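You operate a simulated robot arm through the tools that you are given. There is no shell and no other tool. Be economical: measure what you need, move in short steps, check, and stop when the job is done.

The job below is to be done with a simulated two-armed robot. You get a single attempt, and the scene is never put back.

## Task
Close the dark blue drawer under the bench top. Open the low black drawer, fetch the yellow chock from the top of the drawer cabinet and set it in the inside of the low black drawer, then shut the drawer. Put the red tag on the top of the blue bench with a grey top away on the inside of the wide grey tag tray. Fetch the wide short white pipe from the top of the long blue cabinet and stand it on the red tray. Close the left door of the long blue cabinet. Put the roll of blue tape on the narrow table away on the middle shelf of the blue rack. Take the green tray with a handle on the deck of the trolley with a green handle and put it away on the top of the cage. Take the wooden spacer from the narrow table and leave it on the deck of the trolley with a green handle. Put the yellow cap on top of the roll of yellow tape on the narrow table. Put the green pass block on the green tray. Pull the right drawer of the grey ring bench open. The order is free. Set down upright: wide short white pipe.

It is judged by the outcome, as a careful person would: the job done as asked, and still so three seconds after it is handed in. It fails if anything else is knocked over, pushed out of place, dropped, spilled or broken. A push-on lid holds only when it is set on centred and level and pressed home; a screw cap is set on level and turned clockwise until tight.

## Robot
Two 7-joint arms with two-finger parallel grippers on one trunk, on a base that drives. Base frame: it is fixed to the floor where the robot stands at the start and does not move with it; the origin is under the middle of the robot, x ahead of it, y to its left, z up. Units: mm, rad, N and s.
The left shoulder is at the start at [20, 138, 1076], the right one opposite. With the tool pointing down near the work surface each hand reaches from about 100 to 320 mm from the robot's upright axis, wherever it stands, measured 20 degrees to its own side. Places, roughly: dark blue drawer under the bench top [300, 100, 600]; deck of the trolley with a green handle [10300, 3400, 500]; green pass block [9750, 5750, 750]; green tray (9x11x2 cm) [6900, 2200, 800]; green tray with a handle (20x20x6 cm) [10500, 3200, 500]; inside of the low black drawer [400, 700, 100]; inside of the wide grey tag tray (32x12 cm) [1240, -1420, 800]; left door of the long blue cabinet [6700, 1200, 400]; low black drawer [400, 600, 200]; middle shelf of the blue rack [13700, 7500, 900]; red tag (8x5x2 cm) [-1400, 2300, 800]; red tray (9x11x2 cm) [6300, 1900, 800]; right drawer of the grey ring bench [5000, -300, 700]; roll of blue tape (7x7x5 cm) [6100, 2600, 700]; roll of yellow tape (9x9x5 cm) [8900, 6200, 700]; top of the cage [12800, 6200, 900]; wide short white pipe (5x5x8 cm) [6400, 2100, 800]; wooden spacer (26x4x4 cm) [8500, 6500, 700]; yellow cap (6x6x3 cm) [8700, 6400, 700]; yellow chock (8x5x4 cm) [-100, 200, 800]. Payload 1.57 kg a hand.
Tool frame (each hand has its own): the origin (TCP) lies between the finger pads and is the grasp point; the fingertips stand 30 mm ahead of it; z points along the fingers, y is the line along which they close. The gripper opens to 80 mm. The fingers are 17 mm wide and 12 mm thick; the gripper's body (40 by 82 mm) begins 80 mm behind the TCP.
Orientation is that of the tool frame in the base frame, as a unit quaternion [w, x, y, z]. With the fingers straight down and closing along the base's y, the tool's x points along the base's -x, its y along +y and its z along -z.

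## Interface
- The arms move only by the tool arm_command. It takes "left_rows", "right_rows" or both (then of equal length, played together; a hand with none holds still); each is a list of rows, each a list of 6 numbers: the shift along the base's x, y, z in mm, then the turn, a rotation vector about the base's x, y, z in rad. In form: [[x, y, z, wx, wy, wz], ...]. A call has 1 to 12 rows; each row shifts and turns the commanded pose from where the row before left it. "left_grip" and "right_grip" are, for a hand that has rows, the opening, from 0 (shut) to 1 (fully open), set as the call begins (left out, the last holds). Rows are played at 5 a second. More than 50 mm and 0.15 rad between two rows, or a gripper value outside its range, and nothing of the call is played. A pose out of reach is approached as far as the arm can. The call stops where the force on the tool passes 40 N (or 10 N more than at its start, if that is more) or the arm is blocked; 0.2 s more then pass. The fingers move at their own pace (about 45 mm/s each) and stop on an object; they squeeze with about 31 N. The grip force told is the motor's: it shows also when the fingers shut on nothing. Time passes only in rows, and 0.2 s behind the last, so rows that do not move let the fingers close. The reply holds the time, the measured pose of the TCP, the force on the tool along the base axes, the opening and the grip force, in the units named above and with some noise, with the torque about the TCP (base axes, N m) and any sound that the robot's microphone picked up.
- Cameras (640 x 400 px; columns grow to the right, rows downward): "scene" is now at [147.1, 70.2, 963.4]; the picture's right is [0.86, -0.52, 0.00], its down [-0.27, -0.45, -0.85] and it looks along [0.44, 0.73, -0.53] (base axes); focal length 214 px, centre (320, 200). "left" rides on the left gripper at [72, 7, -122] in its tool frame; the picture's right is [-0.09, 1.00, 0.00], its down [-0.84, -0.08, -0.54] and it looks along [-0.54, -0.05, 0.84] (tool axes); focal length 238 px, centre (320, 200). "right" rides on the right gripper at [72, -7, -122] in its tool frame; the picture's right is [0.09, 1.00, 0.00], its down [-0.84, 0.08, -0.54] and it looks along [-0.54, 0.05, 0.84] (tool axes); focal length 238 px, centre (320, 200). There is no depth. A picture from a camera that has moved, and an enlarged one, comes with that camera's place and axes in the base frame and with its lens. The place of the scene camera against the robot may be out by one fixed shift of up to 12 mm in any direction.
- camera(camera): a new picture of that camera. It takes no simulated time.
- raise_lower(by): slides the trunk up (or, below 0, down) by that many mm; the arms and the scene camera ride with it, the base frame stays. It gives what a move gives, with no picture.
- base_move(legs): drives the robot by 1 to 6 legs, each [ahead, left, turn to the left] in mm, mm and rad, along the robot's own axes; the way and the turn of a leg run together, so that a leg with both is an arc; at most 1500 mm and 3.142 rad a leg. The arms and the cameras ride along, it lands a little off, and it stops where it bumps. It gives what a move gives.
- pan_tilt(pan, tilt): turns the head with the scene camera to pan (to the left, within 1.047 rad either way) and tilt (down, from -0.506 to 1.204), counted from straight ahead of the robot. It gives what a move gives.
- close_up(camera, box): a new picture of the part [left, top, right, bottom] of that camera's present view, enlarged. It takes no simulated time.
- finish_job(): hands the job in; it is judged then, once.

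Work in short steps. Places have to be worked out from the pictures, the camera data and where the tool is seen: move nearer, look again, correct. Check each grasp and each placing, and mend what went wrong. You have 535 turns and 328 pictures in all, those below and enlarged ones among them. Open the grippers and draw the arms clear of the work before you hand the job in, unless the task says otherwise; then end with one line.

The tools are called after "Request:" by a JSON object that holds its "op" and its "data". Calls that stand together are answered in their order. arm_command: Moves the arms, as the interface text tells. Its arguments: {"type":"object","properties":{"left_rows":{"type":"array","items":{"type":"array","items":{"type":"number"}}},"left_grip":{"type":"number"},"right_rows":{"type":"array","items":{"type":"array","items":{"type":"number"}}},"right_grip":{"type":"number"}},"required":[]} The other tools are called the same way: raise_lower (by) slides the trunk up or down; base_move (legs) drives the base; pan_tilt (pan, tilt) turns the head that bears the scene camera; camera (camera) takes a picture; close_up (camera, box) takes an enlarged picture of a part of a camera's view; finish_job () hands the job in.

At the start:

```text
time: 0.0
left_tool_pos: [258.0, 367.3, 983.6]
left_orientation: [-0.001, 0.001, 0.99, -0.139]
left_wrist_force: [-0.5, -0.5, 0.1]
left_ft_torque: [0.0, -0.01, -0.01]
left_grip_width: 80.2
left_grip_force: 0.0
right_tool_pos: [325.0, 60.1, 971.8]
right_orientation: [-0.14, -0.002, 0.99, -0.001]
right_wrist_force: [0.6, -0.2, -1.0]
right_ft_torque: [0.01, -0.01, 0.03]
right_grip_width: 80.1
right_grip_force: 0.1
trunk travel left (down, up): [-451.0, 789.0]
robot x, y, heading: [0.9, -1.5, 0.001]
head pan, tilt: [1.03, 0.553]
```

scene: 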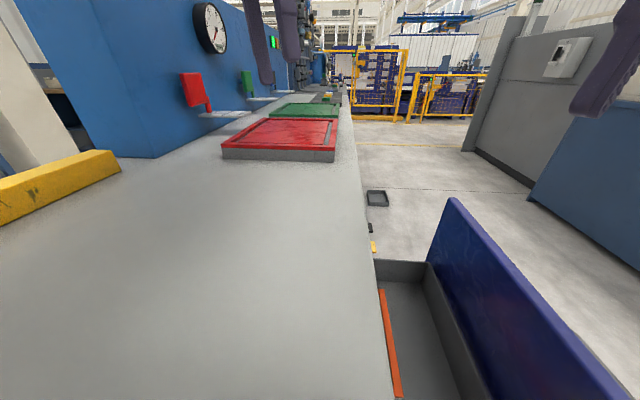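
right: 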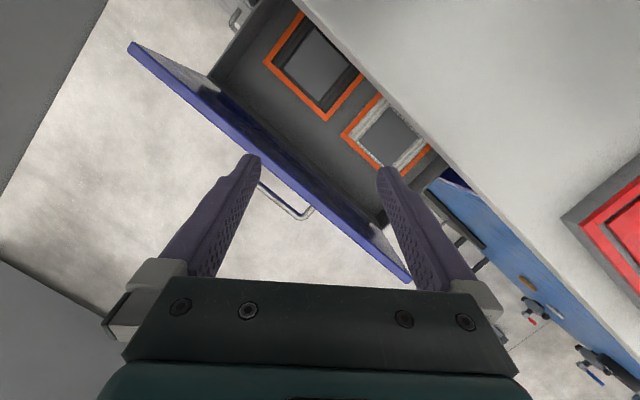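
left: 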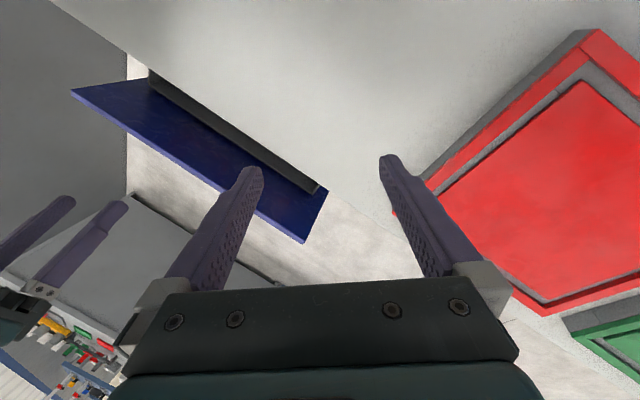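

I see a bench with an open dark blue drawer on the right. I'll look around with the head to get a layout.

Request:
{"op": "pan_tilt", "data": {"pan": 0.0, "tilt": 0.6}}

Request:
{"op": "camera", "data": {"camera": "scene"}}

Request:
{"op": "pan_tilt", "data": {"pan": 1.04, "tilt": 1.0}}

Request:
{"op": "camera", "data": {"camera": "scene"}}

Request:
{"op": "pan_tilt", "data": {"pan": -1.0, "tilt": 0.5}}

Request:
{"op": "camera", "data": {"camera": "scene"}}

```text
time: 1.3
left_tool_pos: [257.5, 366.9, 984.4]
left_orientation: [-0.001, 0.001, 0.99, -0.141]
left_wrist_force: [-0.7, 0.3, -0.3]
left_ft_torque: [-0.01, -0.04, 0.02]
left_grip_width: 80.1
left_grip_force: 0.1
right_tool_pos: [326.3, 60.8, 970.1]
right_orientation: [-0.142, -0.002, 0.99, -0.001]
right_wrist_force: [0.2, 0.0, -0.3]
right_ft_torque: [-0.02, 0.01, 0.0]
right_grip_width: 80.4
right_grip_force: 0.0
trunk travel left (down, up): [-451.0, 789.0]
robot x, y, heading: [0.0, -1.0, 0.002]
head pan, tilt: [0.0, 0.6]
```

```text
324 pictures are left
camera scene: at [189.2, -6.5, 959.3], right [0.0, -1.0, 0.0], down [-0.56, 0.0, -0.83], along [0.83, 0.0, -0.56], focal length 214 px, centre (320, 200)
```

scene: 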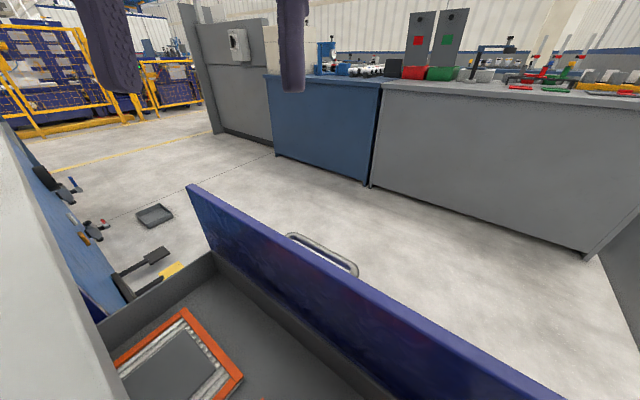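

```text
time: 2.6
left_tool_pos: [257.1, 367.4, 984.0]
left_orientation: [-0.001, 0.001, 0.99, -0.141]
left_wrist_force: [-0.3, -0.6, -0.1]
left_ft_torque: [0.04, 0.01, 0.0]
left_grip_width: 80.0
left_grip_force: 0.1
right_tool_pos: [325.5, 61.2, 970.1]
right_orientation: [-0.141, -0.003, 0.99, -0.001]
right_wrist_force: [-0.5, 0.4, -0.3]
right_ft_torque: [0.02, -0.01, 0.01]
right_grip_width: 79.9
right_grip_force: 0.0
trunk travel left (down, up): [-451.0, 789.0]
robot x, y, heading: [1.2, -3.1, -0.001]
head pan, tilt: [1.04, 1.0]
```

```text
323 pictures are left
camera scene: at [136.2, 53.5, 927.3], right [0.86, -0.51, 0.0], down [-0.43, -0.73, -0.54], along [0.27, 0.47, -0.84], focal length 214 px, centre (320, 200)
```

scene: 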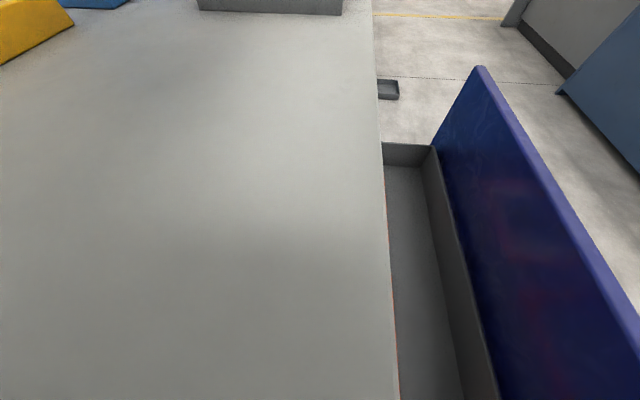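

```text
time: 4.5
left_tool_pos: [257.0, 366.3, 983.8]
left_orientation: [-0.002, 0.001, 0.99, -0.142]
left_wrist_force: [-0.1, 0.3, 0.5]
left_ft_torque: [0.04, -0.03, 0.02]
left_grip_width: 79.9
left_grip_force: 0.0
right_tool_pos: [324.8, 60.5, 970.7]
right_orientation: [-0.141, -0.001, 0.99, -0.001]
right_wrist_force: [-0.8, 1.2, -0.5]
right_ft_torque: [0.0, -0.02, 0.01]
right_grip_width: 79.8
right_grip_force: 0.0
trunk travel left (down, up): [-451.0, 789.0]
robot x, y, heading: [1.3, -1.8, 0.002]
head pan, tilt: [-1.0, 0.499]
```

```text
322 pictures are left
camera scene: at [150.1, -83.1, 968.3], right [-0.84, -0.54, 0.0], down [-0.26, 0.4, -0.88], along [0.47, -0.74, -0.48], focal length 214 px, centre (320, 200)
```

scene: 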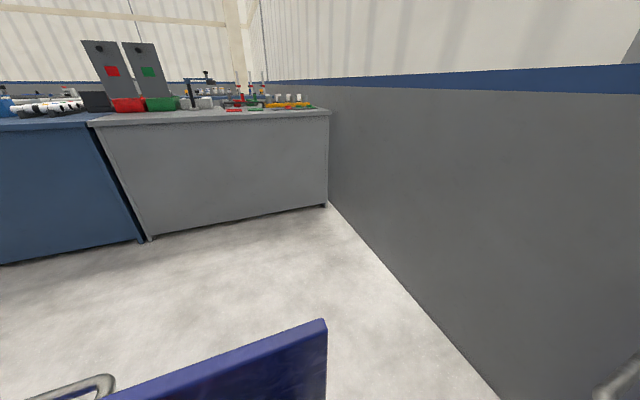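

The bench edge runs diagonally to my axes. I need to see what is right around the robot; look down at several pans.

Request:
{"op": "pan_tilt", "data": {"pan": 0.0, "tilt": 1.2}}

Request:
{"op": "camera", "data": {"camera": "scene"}}

Request:
{"op": "pan_tilt", "data": {"pan": -1.04, "tilt": 1.2}}

Request:
{"op": "camera", "data": {"camera": "scene"}}

Request:
{"op": "camera", "data": {"camera": "right"}}

```text
time: 5.8
left_tool_pos: [256.5, 367.3, 983.6]
left_orientation: [-0.001, 0.001, 0.99, -0.142]
left_wrist_force: [-0.4, 0.0, 0.4]
left_ft_torque: [0.02, 0.03, -0.01]
left_grip_width: 80.2
left_grip_force: 0.1
right_tool_pos: [325.8, 60.4, 969.6]
right_orientation: [-0.142, -0.002, 0.99, -0.001]
right_wrist_force: [-0.3, 0.2, -0.5]
right_ft_torque: [-0.02, -0.02, -0.05]
right_grip_width: 79.8
right_grip_force: 0.1
trunk travel left (down, up): [-451.0, 789.0]
robot x, y, heading: [4.1, 0.7, 0.001]
head pan, tilt: [0.0, 1.201]
```

```text
321 pictures are left
camera scene: at [156.8, -6.7, 914.7], right [0.0, -1.0, 0.0], down [-0.93, 0.0, -0.36], along [0.36, 0.0, -0.93], focal length 214 px, centre (320, 200)
```

scene: 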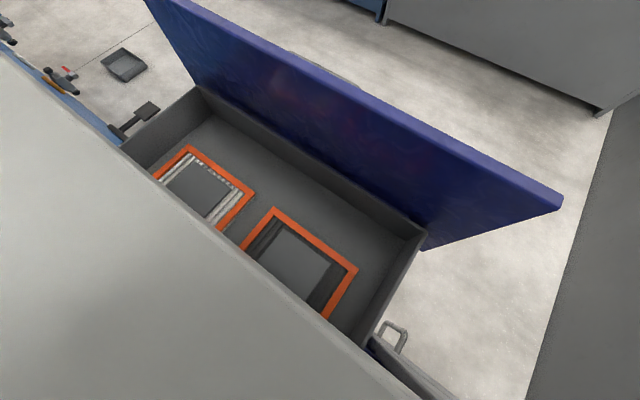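

```text
time: 7.1
left_tool_pos: [257.6, 366.5, 983.8]
left_orientation: [-0.001, 0.002, 0.99, -0.141]
left_wrist_force: [0.4, -0.1, 0.5]
left_ft_torque: [0.02, -0.01, -0.01]
left_grip_width: 79.8
left_grip_force: 0.0
right_tool_pos: [324.7, 60.5, 971.4]
right_orientation: [-0.142, -0.002, 0.99, -0.001]
right_wrist_force: [-0.7, -0.4, -0.3]
right_ft_torque: [0.01, 0.02, 0.02]
right_grip_width: 80.0
right_grip_force: 0.1
trunk travel left (down, up): [-451.0, 789.0]
robot x, y, heading: [-4.2, 4.6, -0.004]
head pan, tilt: [-1.04, 1.201]
```

```text
320 pictures are left
camera scene: at [129.2, -54.8, 914.7], right [-0.86, -0.51, 0.0], down [-0.47, 0.8, -0.36], along [0.18, -0.31, -0.93], focal length 214 px, centre (320, 200)
```

scene: 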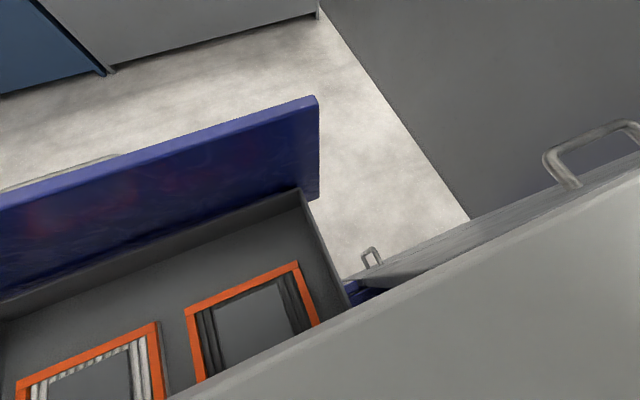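

```text
319 pictures are left
camera right: at [290.9, 54.4, 1106.7], right [-0.09, 1.0, 0.02], down [0.95, 0.08, 0.29], along [0.28, 0.05, -0.96], focal length 238 px, centre (320, 200)
```

right: 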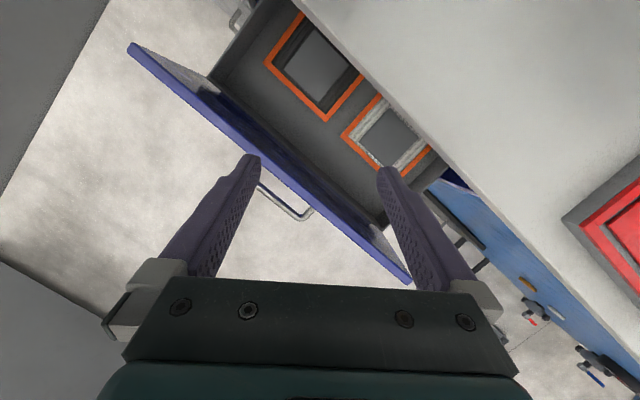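

The bench top seems to be around z≈810 and the robot seems to stand very near or over it. I'll tilt the left hand to look back at my own base and see where there is free floor.

Request:
{"op": "arm_command", "data": {"left_rows": [[0, 0, 40, 0, 0.15, 0], [0, 0, 40, 0, 0.15, 0], [0, 0, 20, 0, 0.15, 0], [0, 0, 0, 0, 0.15, 0], [0, 0, 0, 0, 0.15, 0], [0, 0, 0, 0, 0.15, 0], [0, 0, 0, 0, 0.15, 0]]}}

Request:
{"op": "camera", "data": {"camera": "left"}}

```text
time: 7.5
left_tool_pos: [245.9, 363.0, 980.8]
left_orientation: [-0.069, -0.029, 0.959, -0.273]
left_wrist_force: [0.2, -0.2, -0.3]
left_ft_torque: [0.01, -0.01, -0.02]
left_grip_width: 80.1
left_grip_force: 0.0
right_tool_pos: [324.5, 59.4, 970.7]
right_orientation: [-0.143, -0.002, 0.99, -0.002]
right_wrist_force: [-1.1, 0.3, -0.3]
right_ft_torque: [0.0, 0.03, -0.04]
right_grip_width: 80.1
right_grip_force: 0.1
trunk travel left (down, up): [-451.0, 789.0]
robot x, y, heading: [1.1, -1.7, 0.001]
head pan, tilt: [-1.04, 1.201]
stopped in row 2 (left hand): the arm was blocked; the commanded pose is now the measured one
```

```text
318 pictures are left
camera left: at [188.4, 429.8, 1090.7], right [0.0, 0.85, -0.53], down [0.9, 0.24, 0.37], along [0.44, -0.48, -0.76], focal length 238 px, centre (320, 200)
```

left: 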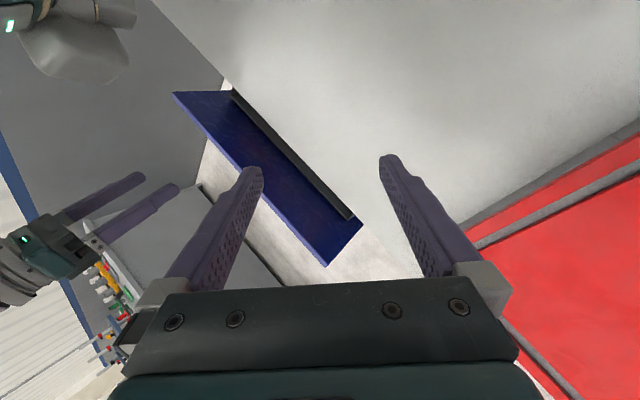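

The arm is near its limit there. I'll test how the base can move: a short drive backward.

Request:
{"op": "arm_command", "data": {"left_rows": [[0, 0, 0, 0, -0.15, 0], [5, 2, 0, 0, -0.1, 0]]}}

Request:
{"op": "base_move", "data": {"legs": [[-150, 0, 0]]}}

Request:
{"op": "pan_tilt", "data": {"pan": 0.0, "tilt": 0.8}}

Request:
{"op": "camera", "data": {"camera": "scene"}}

```text
time: 8.2
left_tool_pos: [250.7, 363.4, 981.6]
left_orientation: [0.051, 0.004, 0.96, -0.276]
left_wrist_force: [0.0, -0.4, 0.1]
left_ft_torque: [0.01, -0.01, -0.02]
left_grip_width: 80.2
left_grip_force: 0.1
right_tool_pos: [325.8, 60.2, 969.8]
right_orientation: [-0.142, -0.001, 0.99, -0.003]
right_wrist_force: [0.5, 0.5, 0.1]
right_ft_torque: [-0.02, 0.0, 0.01]
right_grip_width: 80.3
right_grip_force: 0.0
trunk travel left (down, up): [-451.0, 789.0]
robot x, y, heading: [0.1, 2.2, -0.001]
head pan, tilt: [-1.04, 1.201]
```

```text
time: 9.5
left_tool_pos: [99.6, 363.0, 981.2]
left_orientation: [0.051, 0.005, 0.96, -0.275]
left_wrist_force: [0.8, 0.1, 0.0]
left_ft_torque: [-0.01, -0.01, -0.01]
left_grip_width: 79.9
left_grip_force: 0.1
right_tool_pos: [175.0, 59.8, 970.0]
right_orientation: [-0.142, -0.001, 0.99, -0.001]
right_wrist_force: [0.9, 0.6, 0.3]
right_ft_torque: [-0.01, -0.02, 0.01]
right_grip_width: 80.0
right_grip_force: 0.1
trunk travel left (down, up): [-451.0, 789.0]
robot x, y, heading: [-150.7, 2.1, 0.0]
head pan, tilt: [-1.04, 1.201]
```

```text
time: 10.8
left_tool_pos: [101.1, 363.9, 980.8]
left_orientation: [0.051, 0.004, 0.96, -0.275]
left_wrist_force: [0.1, -0.2, 1.0]
left_ft_torque: [0.01, 0.02, 0.05]
left_grip_width: 80.0
left_grip_force: 0.2
right_tool_pos: [175.1, 60.5, 969.9]
right_orientation: [-0.143, -0.002, 0.99, -0.002]
right_wrist_force: [-0.5, -0.6, 0.9]
right_ft_torque: [0.02, 0.0, 0.02]
right_grip_width: 80.0
right_grip_force: 0.2
trunk travel left (down, up): [-451.0, 789.0]
robot x, y, heading: [-154.7, -0.8, -0.003]
head pan, tilt: [0.0, 0.799]
```

```text
317 pictures are left
camera scene: at [31.0, -6.8, 942.4], right [0.0, -1.0, 0.0], down [-0.72, 0.0, -0.7], along [0.7, 0.0, -0.72], focal length 214 px, centre (320, 200)
```

scene: 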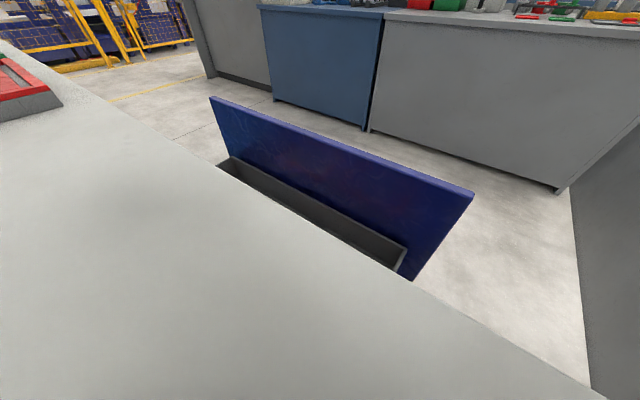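

The base moved freely. I'll look left and right from here to understand the bench depth.

Request:
{"op": "pan_tilt", "data": {"pan": 1.04, "tilt": 0.7}}

Request:
{"op": "camera", "data": {"camera": "scene"}}

Request:
{"op": "pan_tilt", "data": {"pan": -1.04, "tilt": 0.7}}

Request:
{"op": "camera", "data": {"camera": "scene"}}

```text
time: 12.1
left_tool_pos: [101.1, 363.4, 980.3]
left_orientation: [0.05, 0.005, 0.96, -0.275]
left_wrist_force: [-0.8, -0.4, 1.2]
left_ft_torque: [0.02, 0.0, 0.03]
left_grip_width: 80.0
left_grip_force: 0.1
right_tool_pos: [174.4, 59.5, 969.7]
right_orientation: [-0.141, -0.001, 0.99, -0.002]
right_wrist_force: [0.0, 0.2, -0.4]
right_ft_torque: [0.0, -0.02, -0.01]
right_grip_width: 79.8
right_grip_force: 0.0
trunk travel left (down, up): [-451.0, 789.0]
robot x, y, heading: [-146.6, -0.5, 0.001]
head pan, tilt: [1.04, 0.7]
```

```text
316 pictures are left
camera scene: at [-6.5, 66.5, 950.6], right [0.86, -0.51, 0.0], down [-0.33, -0.55, -0.76], along [0.39, 0.66, -0.64], focal length 214 px, centre (320, 200)
```

scene: 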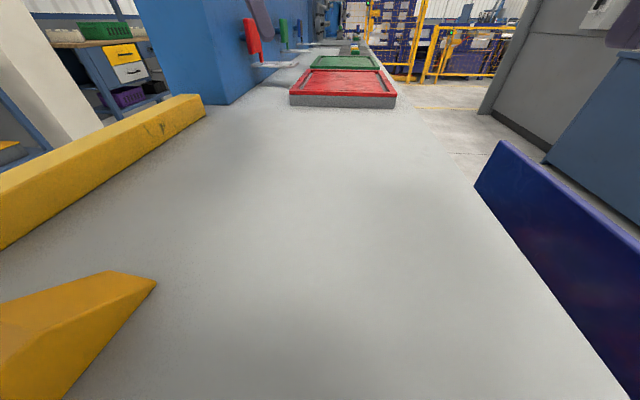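

```text
time: 14.1
left_tool_pos: [100.6, 362.6, 981.4]
left_orientation: [0.05, 0.005, 0.96, -0.276]
left_wrist_force: [0.2, 0.0, -0.8]
left_ft_torque: [0.02, 0.01, 0.0]
left_grip_width: 80.0
left_grip_force: 0.1
right_tool_pos: [175.3, 59.6, 970.3]
right_orientation: [-0.142, -0.001, 0.99, -0.002]
right_wrist_force: [0.2, 0.3, 0.2]
right_ft_torque: [-0.02, 0.0, 0.02]
right_grip_width: 80.2
right_grip_force: 0.1
trunk travel left (down, up): [-451.0, 789.0]
robot x, y, heading: [-151.6, -0.5, -0.004]
head pan, tilt: [-1.04, 0.7]
```

```text
315 pictures are left
camera scene: at [-6.7, -79.9, 950.6], right [-0.86, -0.51, 0.0], down [-0.33, 0.56, -0.76], along [0.39, -0.66, -0.64], focal length 214 px, centre (320, 200)
```

scene: 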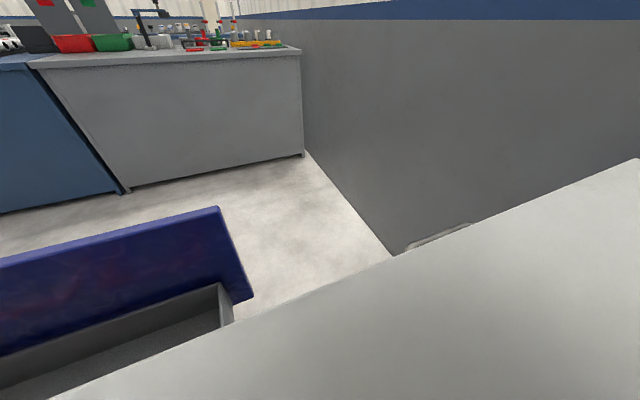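

The yellow wedge (chock) lies at about [-90,200] on the top; I'm close to it. I'll turn to face it and take a better look.

Request:
{"op": "base_move", "data": {"legs": [[0, 0, 0.9]]}}

Request:
{"op": "pan_tilt", "data": {"pan": 0.0, "tilt": 0.9}}

Request:
{"op": "camera", "data": {"camera": "scene"}}

Request:
{"op": "pan_tilt", "data": {"pan": 1.04, "tilt": 0.6}}

Request:
{"op": "camera", "data": {"camera": "scene"}}

```text
time: 16.9
left_tool_pos: [-285.6, 420.5, 980.6]
left_orientation: [0.167, -0.42, 0.863, -0.225]
left_wrist_force: [0.0, -0.5, 0.5]
left_ft_torque: [0.02, 0.01, -0.01]
left_grip_width: 79.9
left_grip_force: 0.1
right_tool_pos: [0.3, 295.1, 969.8]
right_orientation: [-0.127, -0.439, 0.887, -0.064]
right_wrist_force: [0.0, 0.5, -0.2]
right_ft_torque: [0.01, -0.01, 0.0]
right_grip_width: 80.2
right_grip_force: 0.1
trunk travel left (down, up): [-451.0, 789.0]
robot x, y, heading: [-151.5, 1.8, 0.908]
head pan, tilt: [-1.04, 0.7]
```

```text
time: 18.1
left_tool_pos: [-286.0, 420.9, 980.8]
left_orientation: [0.167, -0.42, 0.863, -0.226]
left_wrist_force: [-0.4, -0.1, 0.4]
left_ft_torque: [0.01, -0.01, 0.02]
left_grip_width: 80.3
left_grip_force: 0.1
right_tool_pos: [1.0, 295.0, 970.8]
right_orientation: [-0.127, -0.438, 0.887, -0.063]
right_wrist_force: [-0.2, -0.2, -0.1]
right_ft_torque: [0.01, -0.02, -0.03]
right_grip_width: 80.3
right_grip_force: 0.1
trunk travel left (down, up): [-451.0, 789.0]
robot x, y, heading: [-155.0, 0.6, 0.916]
head pan, tilt: [0.0, 0.901]
```

```text
314 pictures are left
camera scene: at [-42.3, 132.3, 934.5], right [0.79, -0.61, 0.0], down [-0.48, -0.62, -0.62], along [0.38, 0.49, -0.78], focal length 214 px, centre (320, 200)
```

scene: 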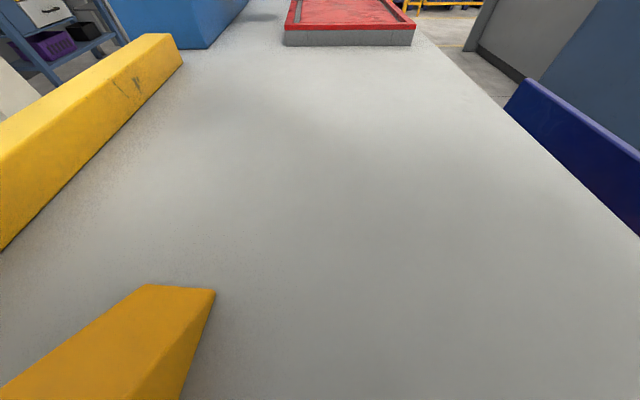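

```text
time: 19.4
left_tool_pos: [-285.7, 419.7, 981.0]
left_orientation: [0.166, -0.42, 0.863, -0.225]
left_wrist_force: [0.2, 0.3, 1.0]
left_ft_torque: [-0.01, 0.01, 0.01]
left_grip_width: 80.0
left_grip_force: 0.1
right_tool_pos: [1.4, 294.5, 971.0]
right_orientation: [-0.127, -0.439, 0.887, -0.064]
right_wrist_force: [0.6, 0.1, 0.9]
right_ft_torque: [-0.02, -0.01, 0.04]
right_grip_width: 79.9
right_grip_force: 0.0
trunk travel left (down, up): [-451.0, 789.0]
robot x, y, heading: [-153.2, 3.6, 0.914]
head pan, tilt: [1.04, 0.6]
```

```text
313 pictures are left
camera scene: at [-121.5, 154.6, 959.2], right [0.93, 0.37, 0.0], down [0.21, -0.52, -0.82], along [-0.31, 0.77, -0.57], focal length 214 px, centre (320, 200)
```

scene: 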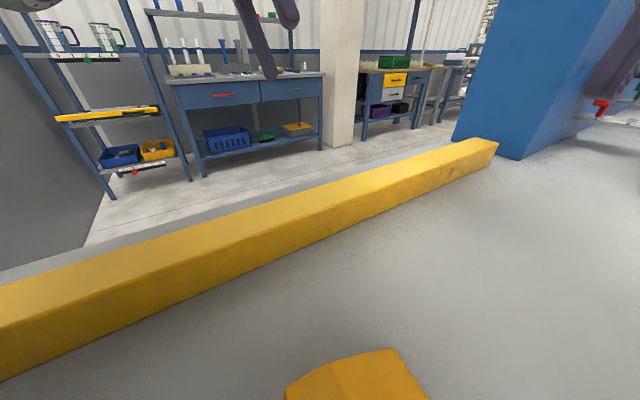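

Chock is about [-95,200]. Bring the left hand upright over it and the right hand aside, then look with the left camera.

Request:
{"op": "arm_command", "data": {"left_rows": [[28, -33, 0, 0.065, 0.126, 0.002], [28, -33, 0, 0.065, 0.126, 0.002], [28, -33, 0, 0.065, 0.126, 0.002], [28, -33, 0, 0.065, 0.126, 0.002], [28, -33, 0, 0, 0, 0], [28, -33, 0, 0, 0, 0]], "right_rows": [[20, -15, 0, 0, 0, 0], [20, -15, 0, 0, 0, 0], [20, -15, 0, 0, 0, 0], [20, -15, 0, 0, 0, 0], [20, -15, 0, 0, 0, 0], [20, -15, 0, 0, 0, 0]]}}

Request:
{"op": "camera", "data": {"camera": "left"}}

```text
time: 20.1
left_tool_pos: [-239.9, 413.5, 992.7]
left_orientation: [0.128, -0.556, 0.802, -0.178]
left_wrist_force: [-0.2, 0.6, -0.6]
left_ft_torque: [0.0, 0.02, 0.01]
left_grip_width: 79.9
left_grip_force: 0.1
right_tool_pos: [34.8, 263.3, 963.4]
right_orientation: [-0.131, -0.444, 0.883, -0.072]
right_wrist_force: [-0.4, -0.4, -0.3]
right_ft_torque: [-0.03, -0.02, 0.03]
right_grip_width: 80.0
right_grip_force: 0.1
trunk travel left (down, up): [-451.0, 789.0]
robot x, y, heading: [-154.4, 0.3, 0.916]
head pan, tilt: [1.04, 0.6]
stopped in row 3 (left hand): the arm was blocked; the commanded pose is now the measured one
```

```text
312 pictures are left
camera left: at [-320.2, 364.5, 1099.5], right [-0.81, 0.4, -0.43], down [0.14, 0.84, 0.53], along [0.57, 0.37, -0.73], focal length 238 px, centre (320, 200)
```

left: 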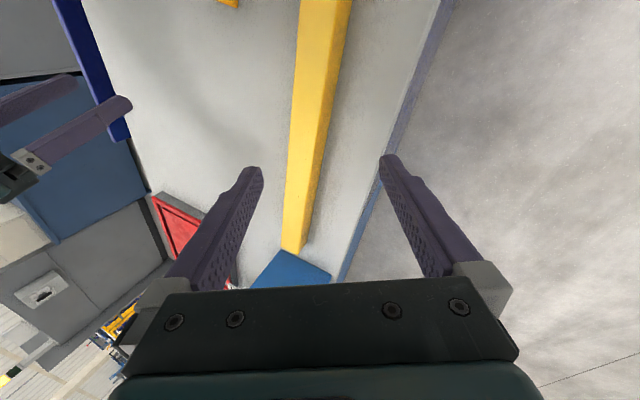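

The arm is cramped at this height. I'll raise the trunk so the arms have room, then bring the hand over.

Request:
{"op": "raise_lower", "data": {"by": 250}}

Request:
{"op": "arm_command", "data": {"left_rows": [[0, 0, -30, 0.05, 0.0, 0.0], [0, 0, -30, 0, 0, 0]]}}

```text
time: 22.7
left_tool_pos: [-239.8, 412.9, 1242.5]
left_orientation: [0.128, -0.556, 0.801, -0.179]
left_wrist_force: [0.5, 0.1, -0.1]
left_ft_torque: [-0.01, -0.03, 0.0]
left_grip_width: 79.9
left_grip_force: 0.0
right_tool_pos: [35.3, 262.7, 1215.9]
right_orientation: [-0.131, -0.443, 0.884, -0.07]
right_wrist_force: [-0.1, -0.1, -0.9]
right_ft_torque: [-0.02, -0.03, 0.01]
right_grip_width: 80.3
right_grip_force: 0.1
trunk travel left (down, up): [-701.0, 539.0]
robot x, y, heading: [-149.7, -0.6, 0.914]
head pan, tilt: [1.04, 0.6]
```

```text
time: 23.3
left_tool_pos: [-240.5, 409.0, 1183.1]
left_orientation: [0.143, -0.553, 0.806, -0.157]
left_wrist_force: [0.3, 0.1, 0.3]
left_ft_torque: [-0.01, 0.02, 0.03]
left_grip_width: 80.2
left_grip_force: 0.1
right_tool_pos: [34.7, 263.2, 1214.1]
right_orientation: [-0.13, -0.444, 0.884, -0.072]
right_wrist_force: [-0.4, -0.6, 0.2]
right_ft_torque: [0.02, -0.01, 0.02]
right_grip_width: 79.8
right_grip_force: 0.0
trunk travel left (down, up): [-701.0, 539.0]
robot x, y, heading: [-151.4, -1.4, 0.912]
head pan, tilt: [1.04, 0.6]
```

Motion works now. Bring the left hand down over the chock, fingers vertical.

Request:
{"op": "arm_command", "data": {"left_rows": [[0, 0, -40, 0.032, 0.08, -0.057], [10, -10, -40, 0.032, 0.08, -0.057], [26, -40, -30, 0.032, 0.08, -0.057], [26, -40, -20, 0.032, 0.08, -0.057], [26, -40, -20, 0.032, 0.08, -0.057], [26, -40, -20, 0, 0, 0], [26, -39, -20, 0, 0, 0]], "right_rows": [[0, 0, -20, 0, 0, 0], [10, -5, -20, 0, 0, 0], [10, -15, -20, 0, 0, 0], [10, -15, -20, 0, 0, 0], [10, -15, -20, 0, 0, 0], [10, -15, -20, 0, 0, 0], [10, -15, -10, 0, 0, 0]]}}

Request:
{"op": "camera", "data": {"camera": "left"}}

```text
refused: row 3 steps farther than a row can; nothing moved
```

```text
311 pictures are left
camera left: at [-320.8, 356.4, 1287.0], right [-0.81, 0.42, -0.41], down [0.14, 0.81, 0.57], along [0.57, 0.41, -0.71], focal length 238 px, centre (320, 200)
```

left: 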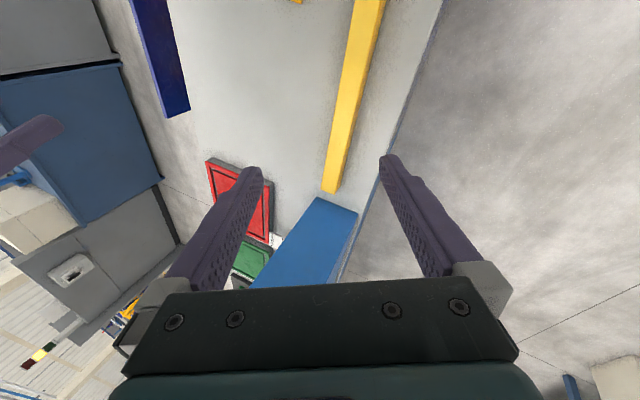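

Keep rows under 50 mm total.

Request:
{"op": "arm_command", "data": {"left_rows": [[0, 0, -40, 0.032, 0.08, -0.057], [10, -10, -40, 0.032, 0.08, -0.057], [20, -30, -25, 0.032, 0.08, -0.057], [22, -34, -20, 0.032, 0.08, -0.057], [22, -34, -20, 0.032, 0.08, -0.057], [22, -34, -20, 0, 0, 0], [22, -34, -20, 0, 0, 0], [22, -33, 0, 0, 0, 0]], "right_rows": [[0, 0, -20, 0, 0, 0], [10, -5, -20, 0, 0, 0], [10, -15, -20, 0, 0, 0], [10, -15, -20, 0, 0, 0], [10, -15, -20, 0, 0, 0], [10, -15, -20, 0, 0, 0], [10, -15, -10, 0, 0, 0], [0, 0, 0, 0, 0, 0]]}}

Request:
{"op": "camera", "data": {"camera": "left"}}

```text
time: 25.1
left_tool_pos: [-101.0, 205.5, 997.5]
left_orientation: [0.001, -0.441, 0.897, 0.001]
left_wrist_force: [0.4, 0.2, 0.6]
left_ft_torque: [0.0, -0.07, -0.04]
left_grip_width: 80.1
left_grip_force: 0.2
right_tool_pos: [95.4, 182.8, 1085.3]
right_orientation: [-0.131, -0.444, 0.884, -0.072]
right_wrist_force: [-0.1, -0.4, -0.7]
right_ft_torque: [-0.02, -0.02, 0.03]
right_grip_width: 80.0
right_grip_force: 0.0
trunk travel left (down, up): [-701.0, 539.0]
robot x, y, heading: [-150.0, -1.0, 0.914]
head pan, tilt: [1.04, 0.6]
```

```text
310 pictures are left
camera left: at [-149.9, 151.4, 1120.3], right [-0.73, 0.68, 0.0], down [0.57, 0.62, 0.54], along [0.37, 0.4, -0.84], focal length 238 px, centre (320, 200)
```

left: 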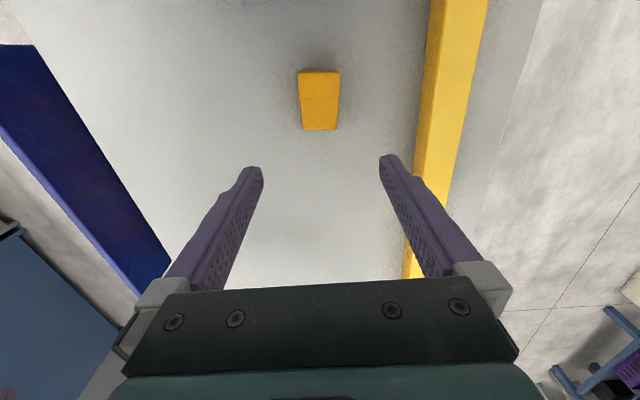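

The chock is at about [-115,189], long axis roughly along the tool x; finger closing direction already suits. Centre over it and lower.

Request:
{"op": "arm_command", "data": {"left_rows": [[-7, -8, -20, 0, 0, 0], [-7, -8, -20, 0, 0, 0], [0, 0, -30, 0, 0, 0]]}}

Request:
{"op": "camera", "data": {"camera": "left"}}

Request:
{"op": "pan_tilt", "data": {"pan": 0.4, "tilt": 1.1}}

Request:
{"op": "camera", "data": {"camera": "scene"}}

```text
time: 25.9
left_tool_pos: [-113.1, 187.9, 928.7]
left_orientation: [0.0, -0.441, 0.898, 0.0]
left_wrist_force: [-0.3, 0.5, 0.0]
left_ft_torque: [0.0, 0.01, 0.0]
left_grip_width: 79.8
left_grip_force: 0.2
right_tool_pos: [94.0, 183.0, 1083.9]
right_orientation: [-0.131, -0.444, 0.883, -0.071]
right_wrist_force: [0.8, 0.7, 0.3]
right_ft_torque: [-0.03, -0.01, 0.0]
right_grip_width: 79.8
right_grip_force: 0.0
trunk travel left (down, up): [-701.0, 539.0]
robot x, y, heading: [-154.3, -0.1, 0.923]
head pan, tilt: [1.04, 0.6]
```

```text
309 pictures are left
camera left: at [-163.1, 135.0, 1051.0], right [-0.73, 0.68, 0.0], down [0.57, 0.62, 0.54], along [0.37, 0.4, -0.84], focal length 238 px, centre (320, 200)
```

left: 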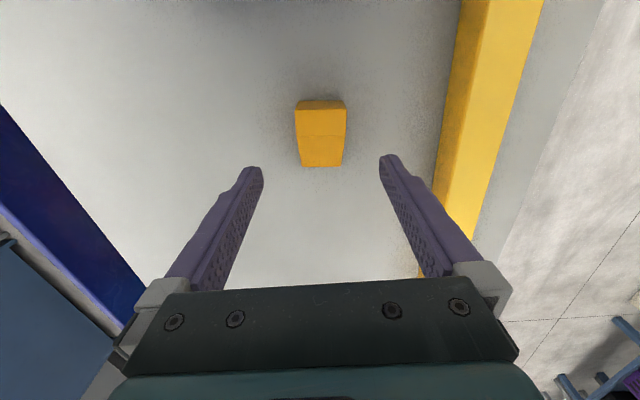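

```text
time: 26.9
left_tool_pos: [-114.6, 187.6, 929.9]
left_orientation: [-0.001, -0.441, 0.898, 0.0]
left_wrist_force: [1.2, -0.3, -0.8]
left_ft_torque: [-0.01, 0.0, -0.04]
left_grip_width: 79.6
left_grip_force: 0.0
right_tool_pos: [93.3, 183.0, 1085.7]
right_orientation: [-0.131, -0.443, 0.884, -0.071]
right_wrist_force: [0.1, -0.7, -1.2]
right_ft_torque: [0.04, -0.02, 0.0]
right_grip_width: 79.8
right_grip_force: 0.1
trunk travel left (down, up): [-701.0, 539.0]
robot x, y, heading: [-149.5, -0.6, 0.911]
head pan, tilt: [0.4, 1.1]
```

```text
308 pictures are left
camera scene: at [-72.5, 133.7, 1170.7], right [0.97, -0.25, 0.0], down [-0.23, -0.86, -0.45], along [0.12, 0.44, -0.89], focal length 214 px, centre (320, 200)
```

scene: 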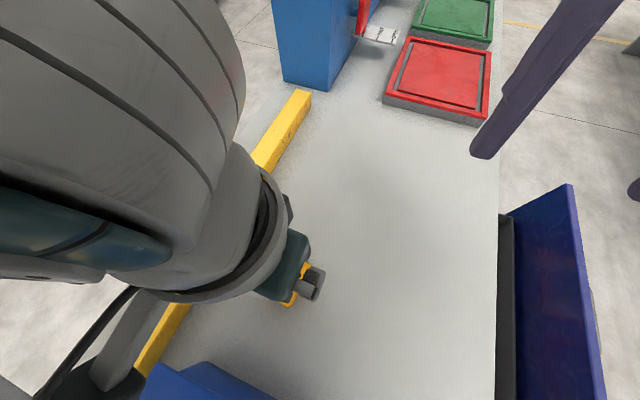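

Chock top around z≈820–830, centre ~[-112,191]. Lower gradually.

Request:
{"op": "arm_command", "data": {"left_rows": [[1, 2, -40, 0, 0, 0], [1, 2, -40, 0, 0, 0]]}}

Request:
{"op": "camera", "data": {"camera": "left"}}

```text
time: 27.5
left_tool_pos: [-111.6, 192.0, 849.3]
left_orientation: [0.0, -0.442, 0.897, -0.001]
left_wrist_force: [0.0, 0.0, -0.1]
left_ft_torque: [-0.01, 0.02, 0.02]
left_grip_width: 80.0
left_grip_force: 0.1
right_tool_pos: [94.9, 182.0, 1084.6]
right_orientation: [-0.131, -0.443, 0.884, -0.071]
right_wrist_force: [0.6, 0.0, 0.5]
right_ft_torque: [0.02, 0.0, -0.02]
right_grip_width: 80.2
right_grip_force: 0.1
trunk travel left (down, up): [-701.0, 539.0]
robot x, y, heading: [-152.2, -0.2, 0.914]
head pan, tilt: [0.4, 1.1]
```

```text
307 pictures are left
camera left: at [-161.6, 137.7, 970.9], right [-0.73, 0.68, 0.0], down [0.57, 0.62, 0.54], along [0.37, 0.4, -0.84], focal length 238 px, centre (320, 200)
```

left: 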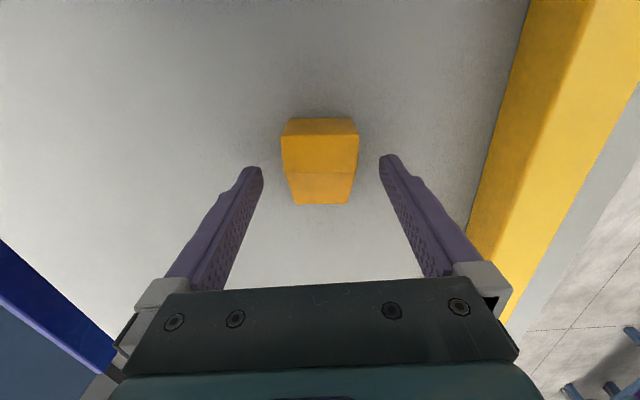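

Aligned. Descend slowly, watching for contact.

Request:
{"op": "arm_command", "data": {"left_rows": [[0, 0, -7, 0, 0, 0], [0, 0, -7, 0, 0, 0]]}}

Request:
{"op": "camera", "data": {"camera": "left"}}

```text
time: 28.1
left_tool_pos: [-110.5, 192.1, 834.1]
left_orientation: [0.0, -0.44, 0.898, 0.0]
left_wrist_force: [0.6, -0.4, -0.1]
left_ft_torque: [0.0, -0.01, -0.02]
left_grip_width: 79.8
left_grip_force: 0.0
right_tool_pos: [94.1, 184.3, 1085.4]
right_orientation: [-0.13, -0.444, 0.884, -0.071]
right_wrist_force: [-0.2, 0.4, 0.8]
right_ft_torque: [0.0, 0.0, -0.04]
right_grip_width: 79.9
right_grip_force: 0.0
trunk travel left (down, up): [-701.0, 539.0]
robot x, y, heading: [-151.1, 0.7, 0.916]
head pan, tilt: [0.4, 1.1]
```

```text
306 pictures are left
camera left: at [-160.6, 138.5, 956.8], right [-0.73, 0.68, 0.0], down [0.57, 0.62, 0.54], along [0.37, 0.4, -0.84], focal length 238 px, centre (320, 200)
```

left: 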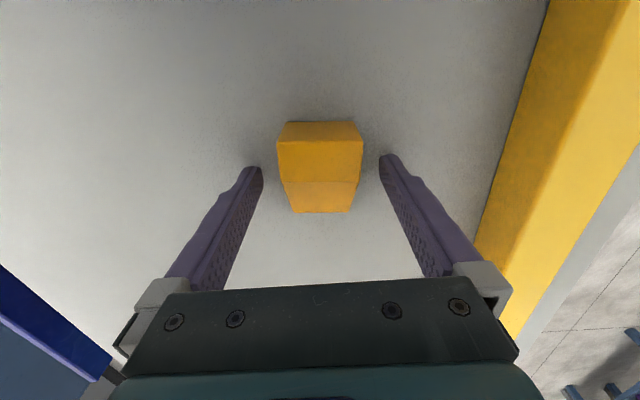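

Top at z≈822, bench ≈782. Descend to z≈817 and close.

Request:
{"op": "arm_command", "data": {"left_rows": [[0, 0, -9, 0, 0, 0], [0, 0, -8, 0, 0, 0]]}}

Request:
{"op": "arm_command", "data": {"left_rows": [[0, 0, 0, 0, 0, 0], [0, 0, 0, 0, 0, 0], [0, 0, 0, 0, 0, 0], [0, 0, 0, 0, 0, 0]], "left_grip": 0}}

Request:
{"op": "arm_command", "data": {"left_rows": [[0, 0, 20, 0, 0, 0], [0, 0, 30, 0, 0, 0], [0, 0, 40, 0, 0, 0]]}}

Request:
{"op": "camera", "data": {"camera": "left"}}

```text
time: 28.5
left_tool_pos: [-110.5, 191.0, 830.6]
left_orientation: [-0.001, -0.441, 0.898, 0.0]
left_wrist_force: [-3.1, -1.6, 20.0]
left_ft_torque: [0.53, 0.77, 0.02]
left_grip_width: 79.9
left_grip_force: 0.1
right_tool_pos: [93.9, 182.7, 1083.6]
right_orientation: [-0.13, -0.444, 0.884, -0.071]
right_wrist_force: [0.7, -0.9, 0.0]
right_ft_torque: [0.0, 0.0, 0.03]
right_grip_width: 80.1
right_grip_force: 0.0
trunk travel left (down, up): [-701.0, 539.0]
robot x, y, heading: [-150.4, -1.7, 0.914]
head pan, tilt: [0.4, 1.1]
stopped in row 2 (left hand): the force on the tool passed its limit at 62 N (the readings are from after the stop); the commanded pose is now the measured one
```

```text
time: 29.5
left_tool_pos: [-108.8, 194.4, 830.1]
left_orientation: [0.001, -0.441, 0.897, 0.0]
left_wrist_force: [-4.4, 3.3, 30.8]
left_ft_torque: [0.26, 0.36, -0.04]
left_grip_width: 45.1
left_grip_force: 30.7
right_tool_pos: [93.8, 183.6, 1084.5]
right_orientation: [-0.13, -0.445, 0.883, -0.07]
right_wrist_force: [0.9, -1.0, -0.2]
right_ft_torque: [0.03, 0.0, 0.01]
right_grip_width: 80.0
right_grip_force: 0.0
trunk travel left (down, up): [-701.0, 539.0]
robot x, y, heading: [-149.3, 1.7, 0.914]
head pan, tilt: [0.4, 1.1]
```

```text
time: 30.3
left_tool_pos: [-111.4, 189.8, 922.6]
left_orientation: [0.0, -0.441, 0.898, 0.0]
left_wrist_force: [-0.4, -0.2, 0.2]
left_ft_torque: [-0.01, -0.03, 0.04]
left_grip_width: 0.1
left_grip_force: 21.7
right_tool_pos: [92.7, 182.4, 1083.7]
right_orientation: [-0.13, -0.444, 0.884, -0.071]
right_wrist_force: [-0.1, -0.5, -0.2]
right_ft_torque: [0.01, -0.03, -0.01]
right_grip_width: 80.1
right_grip_force: 0.1
trunk travel left (down, up): [-701.0, 539.0]
robot x, y, heading: [-149.4, 0.0, 0.912]
head pan, tilt: [0.4, 1.1]
```

```text
305 pictures are left
camera left: at [-161.5, 136.1, 1043.9], right [-0.73, 0.68, 0.0], down [0.57, 0.62, 0.54], along [0.37, 0.39, -0.84], focal length 238 px, centre (320, 200)
```

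left: 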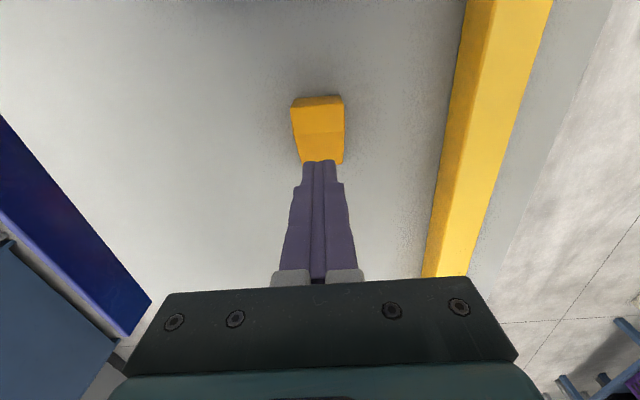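

The fingers reached the bench (z≈800) but slipped off the tapered part; the chock is nearer to me than I judged. Open and look closer.

Request:
{"op": "arm_command", "data": {"left_rows": [[-10, -11, -10, 0, 0, 0], [-5, -6, -30, 0, 0, 0], [0, 0, -20, 0, 0, 0]], "left_grip": 1}}

Request:
{"op": "close_up", "data": {"camera": "left", "box": [200, 60, 440, 260]}}

```text
time: 31.1
left_tool_pos: [-120.1, 170.8, 865.9]
left_orientation: [0.006, -0.44, 0.898, -0.011]
left_wrist_force: [0.1, 1.2, 1.0]
left_ft_torque: [-0.01, -0.03, 0.0]
left_grip_width: 68.1
left_grip_force: 0.1
right_tool_pos: [94.7, 183.0, 1084.8]
right_orientation: [-0.131, -0.443, 0.884, -0.071]
right_wrist_force: [-0.2, -0.4, -0.5]
right_ft_torque: [-0.02, -0.01, 0.04]
right_grip_width: 80.0
right_grip_force: 0.1
trunk travel left (down, up): [-701.0, 539.0]
robot x, y, heading: [-149.3, -0.3, 0.915]
head pan, tilt: [0.4, 1.1]
stopped in row 3 (left hand): the force on the tool passed its limit at 45 N (the readings are from after the stop); the commanded pose is now the measured one
```

```text
2.00 times, centred on (320, 160) of left
camera zoom: at [-171.8, 119.0, 988.6], right [-0.73, 0.68, -0.02], down [0.56, 0.62, 0.54], along [0.39, 0.38, -0.84], focal length 477 px, centre (320, 280)
```

zoom: 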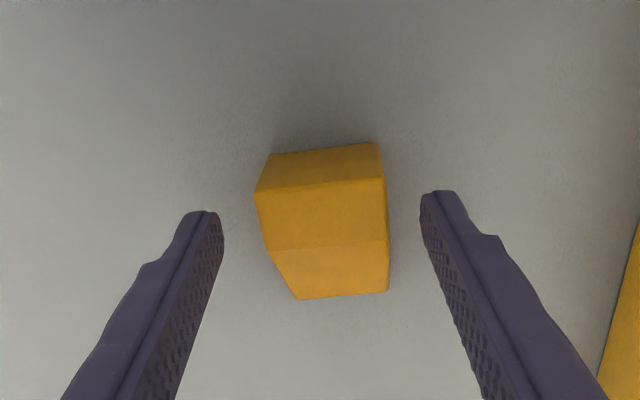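

Chock is now between the fingers, rotated ~8° CCW. Open fully, rotate slightly, and descend to just above the bench.

Request:
{"op": "arm_command", "data": {"left_rows": [[0, 0, 8, 0, 0, 0], [0, 0, 0, 0, 0, 0.13], [0, 0, 0, 0, 0, 0]], "left_grip": 1}}

Request:
{"op": "close_up", "data": {"camera": "left", "box": [200, 60, 440, 260]}}

```text
time: 31.9
left_tool_pos: [-121.1, 171.6, 874.5]
left_orientation: [0.007, -0.498, 0.867, -0.01]
left_wrist_force: [0.4, 0.8, -0.4]
left_ft_torque: [-0.03, -0.01, -0.03]
left_grip_width: 79.6
left_grip_force: 0.0
right_tool_pos: [95.3, 183.2, 1083.0]
right_orientation: [-0.131, -0.444, 0.884, -0.071]
right_wrist_force: [0.2, -0.5, 0.4]
right_ft_torque: [0.01, -0.01, -0.01]
right_grip_width: 80.2
right_grip_force: 0.0
trunk travel left (down, up): [-701.0, 539.0]
robot x, y, heading: [-152.8, -2.2, 0.91]
head pan, tilt: [0.4, 1.1]
```

```text
2.00 times, centred on (320, 160) of left
camera zoom: at [-165.0, 113.3, 996.7], right [-0.81, 0.58, -0.02], down [0.48, 0.69, 0.54], along [0.33, 0.43, -0.84], focal length 477 px, centre (320, 280)
```

zoom: 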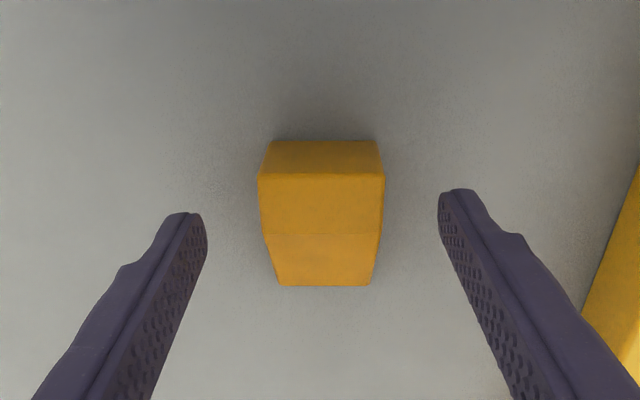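

Well aligned. Descend to ~3 mm above the bench and grip.

Request:
{"op": "arm_command", "data": {"left_rows": [[0, 0, -20, 0, 0, 0], [0, 0, -14, 0, 0, 0], [0, 0, -6, 0, 0, 0]]}}

Request:
{"op": "arm_command", "data": {"left_rows": [[0, 0, 0, 0, 0, 0], [0, 0, 0, 0, 0, 0], [0, 0, 0, 0, 0, 0], [0, 0, 0, 0, 0, 0], [0, 0, 0, 0, 0, 0]], "left_grip": 0}}

Request:
{"op": "camera", "data": {"camera": "left"}}

```text
time: 32.7
left_tool_pos: [-119.5, 172.7, 833.5]
left_orientation: [0.007, -0.497, 0.868, -0.01]
left_wrist_force: [0.8, 1.0, 0.1]
left_ft_torque: [0.02, 0.0, -0.02]
left_grip_width: 80.1
left_grip_force: 0.1
right_tool_pos: [94.5, 182.7, 1085.7]
right_orientation: [-0.13, -0.444, 0.884, -0.071]
right_wrist_force: [-0.2, -0.5, 0.4]
right_ft_torque: [0.01, 0.01, -0.02]
right_grip_width: 79.8
right_grip_force: 0.0
trunk travel left (down, up): [-701.0, 539.0]
robot x, y, heading: [-152.1, 2.4, 0.917]
head pan, tilt: [0.4, 1.1]
```

```text
time: 33.9
left_tool_pos: [-119.6, 172.0, 832.5]
left_orientation: [0.006, -0.497, 0.868, -0.01]
left_wrist_force: [-0.4, 0.7, 0.1]
left_ft_torque: [-0.01, 0.02, -0.01]
left_grip_width: 45.1
left_grip_force: 30.9
right_tool_pos: [94.8, 181.7, 1084.3]
right_orientation: [-0.131, -0.444, 0.884, -0.071]
right_wrist_force: [0.4, 0.4, -0.4]
right_ft_torque: [-0.02, 0.03, 0.0]
right_grip_width: 79.7
right_grip_force: 0.1
trunk travel left (down, up): [-701.0, 539.0]
robot x, y, heading: [-150.9, -1.5, 0.912]
head pan, tilt: [0.4, 1.1]
```

```text
302 pictures are left
camera left: at [-164.8, 113.5, 956.0], right [-0.81, 0.58, -0.02], down [0.48, 0.69, 0.54], along [0.33, 0.43, -0.84], focal length 238 px, centre (320, 200)
```

left: 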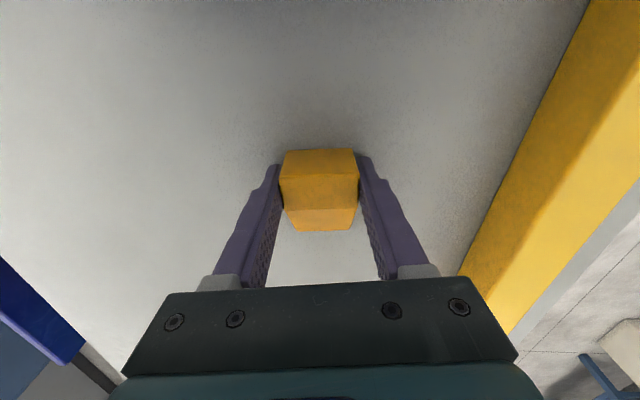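

Gripped at 45 mm. Lift and check.

Request:
{"op": "arm_command", "data": {"left_rows": [[0, 0, 15, 0, 0, 0], [0, 0, 30, 0, 0, 0], [0, 0, 40, 0, 0, 0], [0, 0, 40, 0, 0, 0], [0, 0, 40, 0, 0, 0]]}}

Request:
{"op": "pan_tilt", "data": {"pan": -0.9, "tilt": 0.9}}

Request:
{"op": "camera", "data": {"camera": "scene"}}

```text
time: 35.3
left_tool_pos: [-198.1, 201.1, 961.6]
left_orientation: [-0.077, -0.5, 0.859, 0.083]
left_wrist_force: [0.0, 0.0, -0.1]
left_ft_torque: [-0.02, 0.0, 0.0]
left_grip_width: 44.9
left_grip_force: 31.3
left hand out of reach, approached as far as the arm can: row 5
right_tool_pos: [94.6, 181.6, 1084.5]
right_orientation: [-0.131, -0.443, 0.884, -0.071]
right_wrist_force: [-0.5, -0.3, -0.5]
right_ft_torque: [-0.01, 0.03, 0.02]
right_grip_width: 80.2
right_grip_force: 0.1
trunk travel left (down, up): [-701.0, 539.0]
robot x, y, heading: [-149.2, -2.5, 0.911]
head pan, tilt: [0.4, 1.1]
stopped in row 5 (left hand): the arm was blocked; the commanded pose is now the measured one
```

```text
time: 36.7
left_tool_pos: [-190.5, 203.4, 966.6]
left_orientation: [-0.063, -0.499, 0.861, 0.081]
left_wrist_force: [-0.1, -0.2, -0.7]
left_ft_torque: [0.03, 0.04, 0.01]
left_grip_width: 44.6
left_grip_force: 30.9
right_tool_pos: [94.4, 183.2, 1084.5]
right_orientation: [-0.13, -0.443, 0.884, -0.071]
right_wrist_force: [0.9, 0.3, -0.1]
right_ft_torque: [0.02, 0.02, 0.0]
right_grip_width: 79.9
right_grip_force: 0.0
trunk travel left (down, up): [-701.0, 539.0]
robot x, y, heading: [-148.1, 1.1, 0.918]
head pan, tilt: [-0.901, 0.901]
```

```text
301 pictures are left
camera scene: at [-13.1, 73.6, 1184.5], right [0.01, -1.0, 0.0], down [-0.78, -0.01, -0.62], along [0.62, 0.01, -0.78], focal length 214 px, centre (320, 200)
```

scene: 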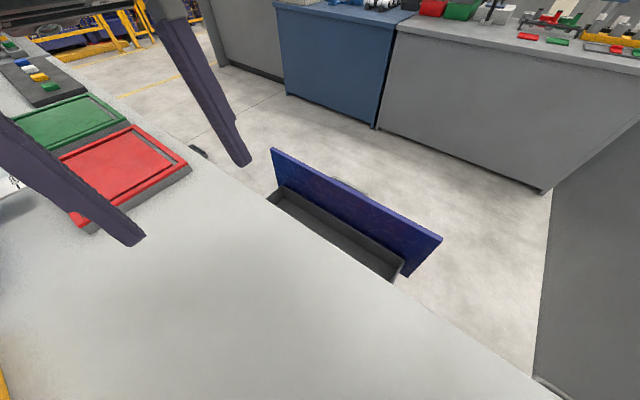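

Chock is held. Now I need to get to the aisle in front of the drawers. Test a drive to my right (outward over the front edge), in a short leg first.

Request:
{"op": "base_move", "data": {"legs": [[-250, 0, 0], [0, -150, 0]]}}

```text
time: 38.6
left_tool_pos: [-342.7, 11.7, 965.4]
left_orientation: [-0.063, -0.499, 0.86, 0.085]
left_wrist_force: [0.3, -0.1, -0.5]
left_ft_torque: [0.02, -0.01, 0.0]
left_grip_width: 44.6
left_grip_force: 31.4
right_tool_pos: [-56.6, -8.4, 1085.2]
right_orientation: [-0.129, -0.444, 0.884, -0.07]
right_wrist_force: [0.3, 0.7, -0.6]
right_ft_torque: [0.0, 0.02, -0.02]
right_grip_width: 80.1
right_grip_force: 0.1
trunk travel left (down, up): [-701.0, 539.0]
robot x, y, heading: [-299.4, -191.9, 0.912]
head pan, tilt: [-0.901, 0.901]
stopped in leg 1: the robot was blocked; the commanded pose is now the measured one
```

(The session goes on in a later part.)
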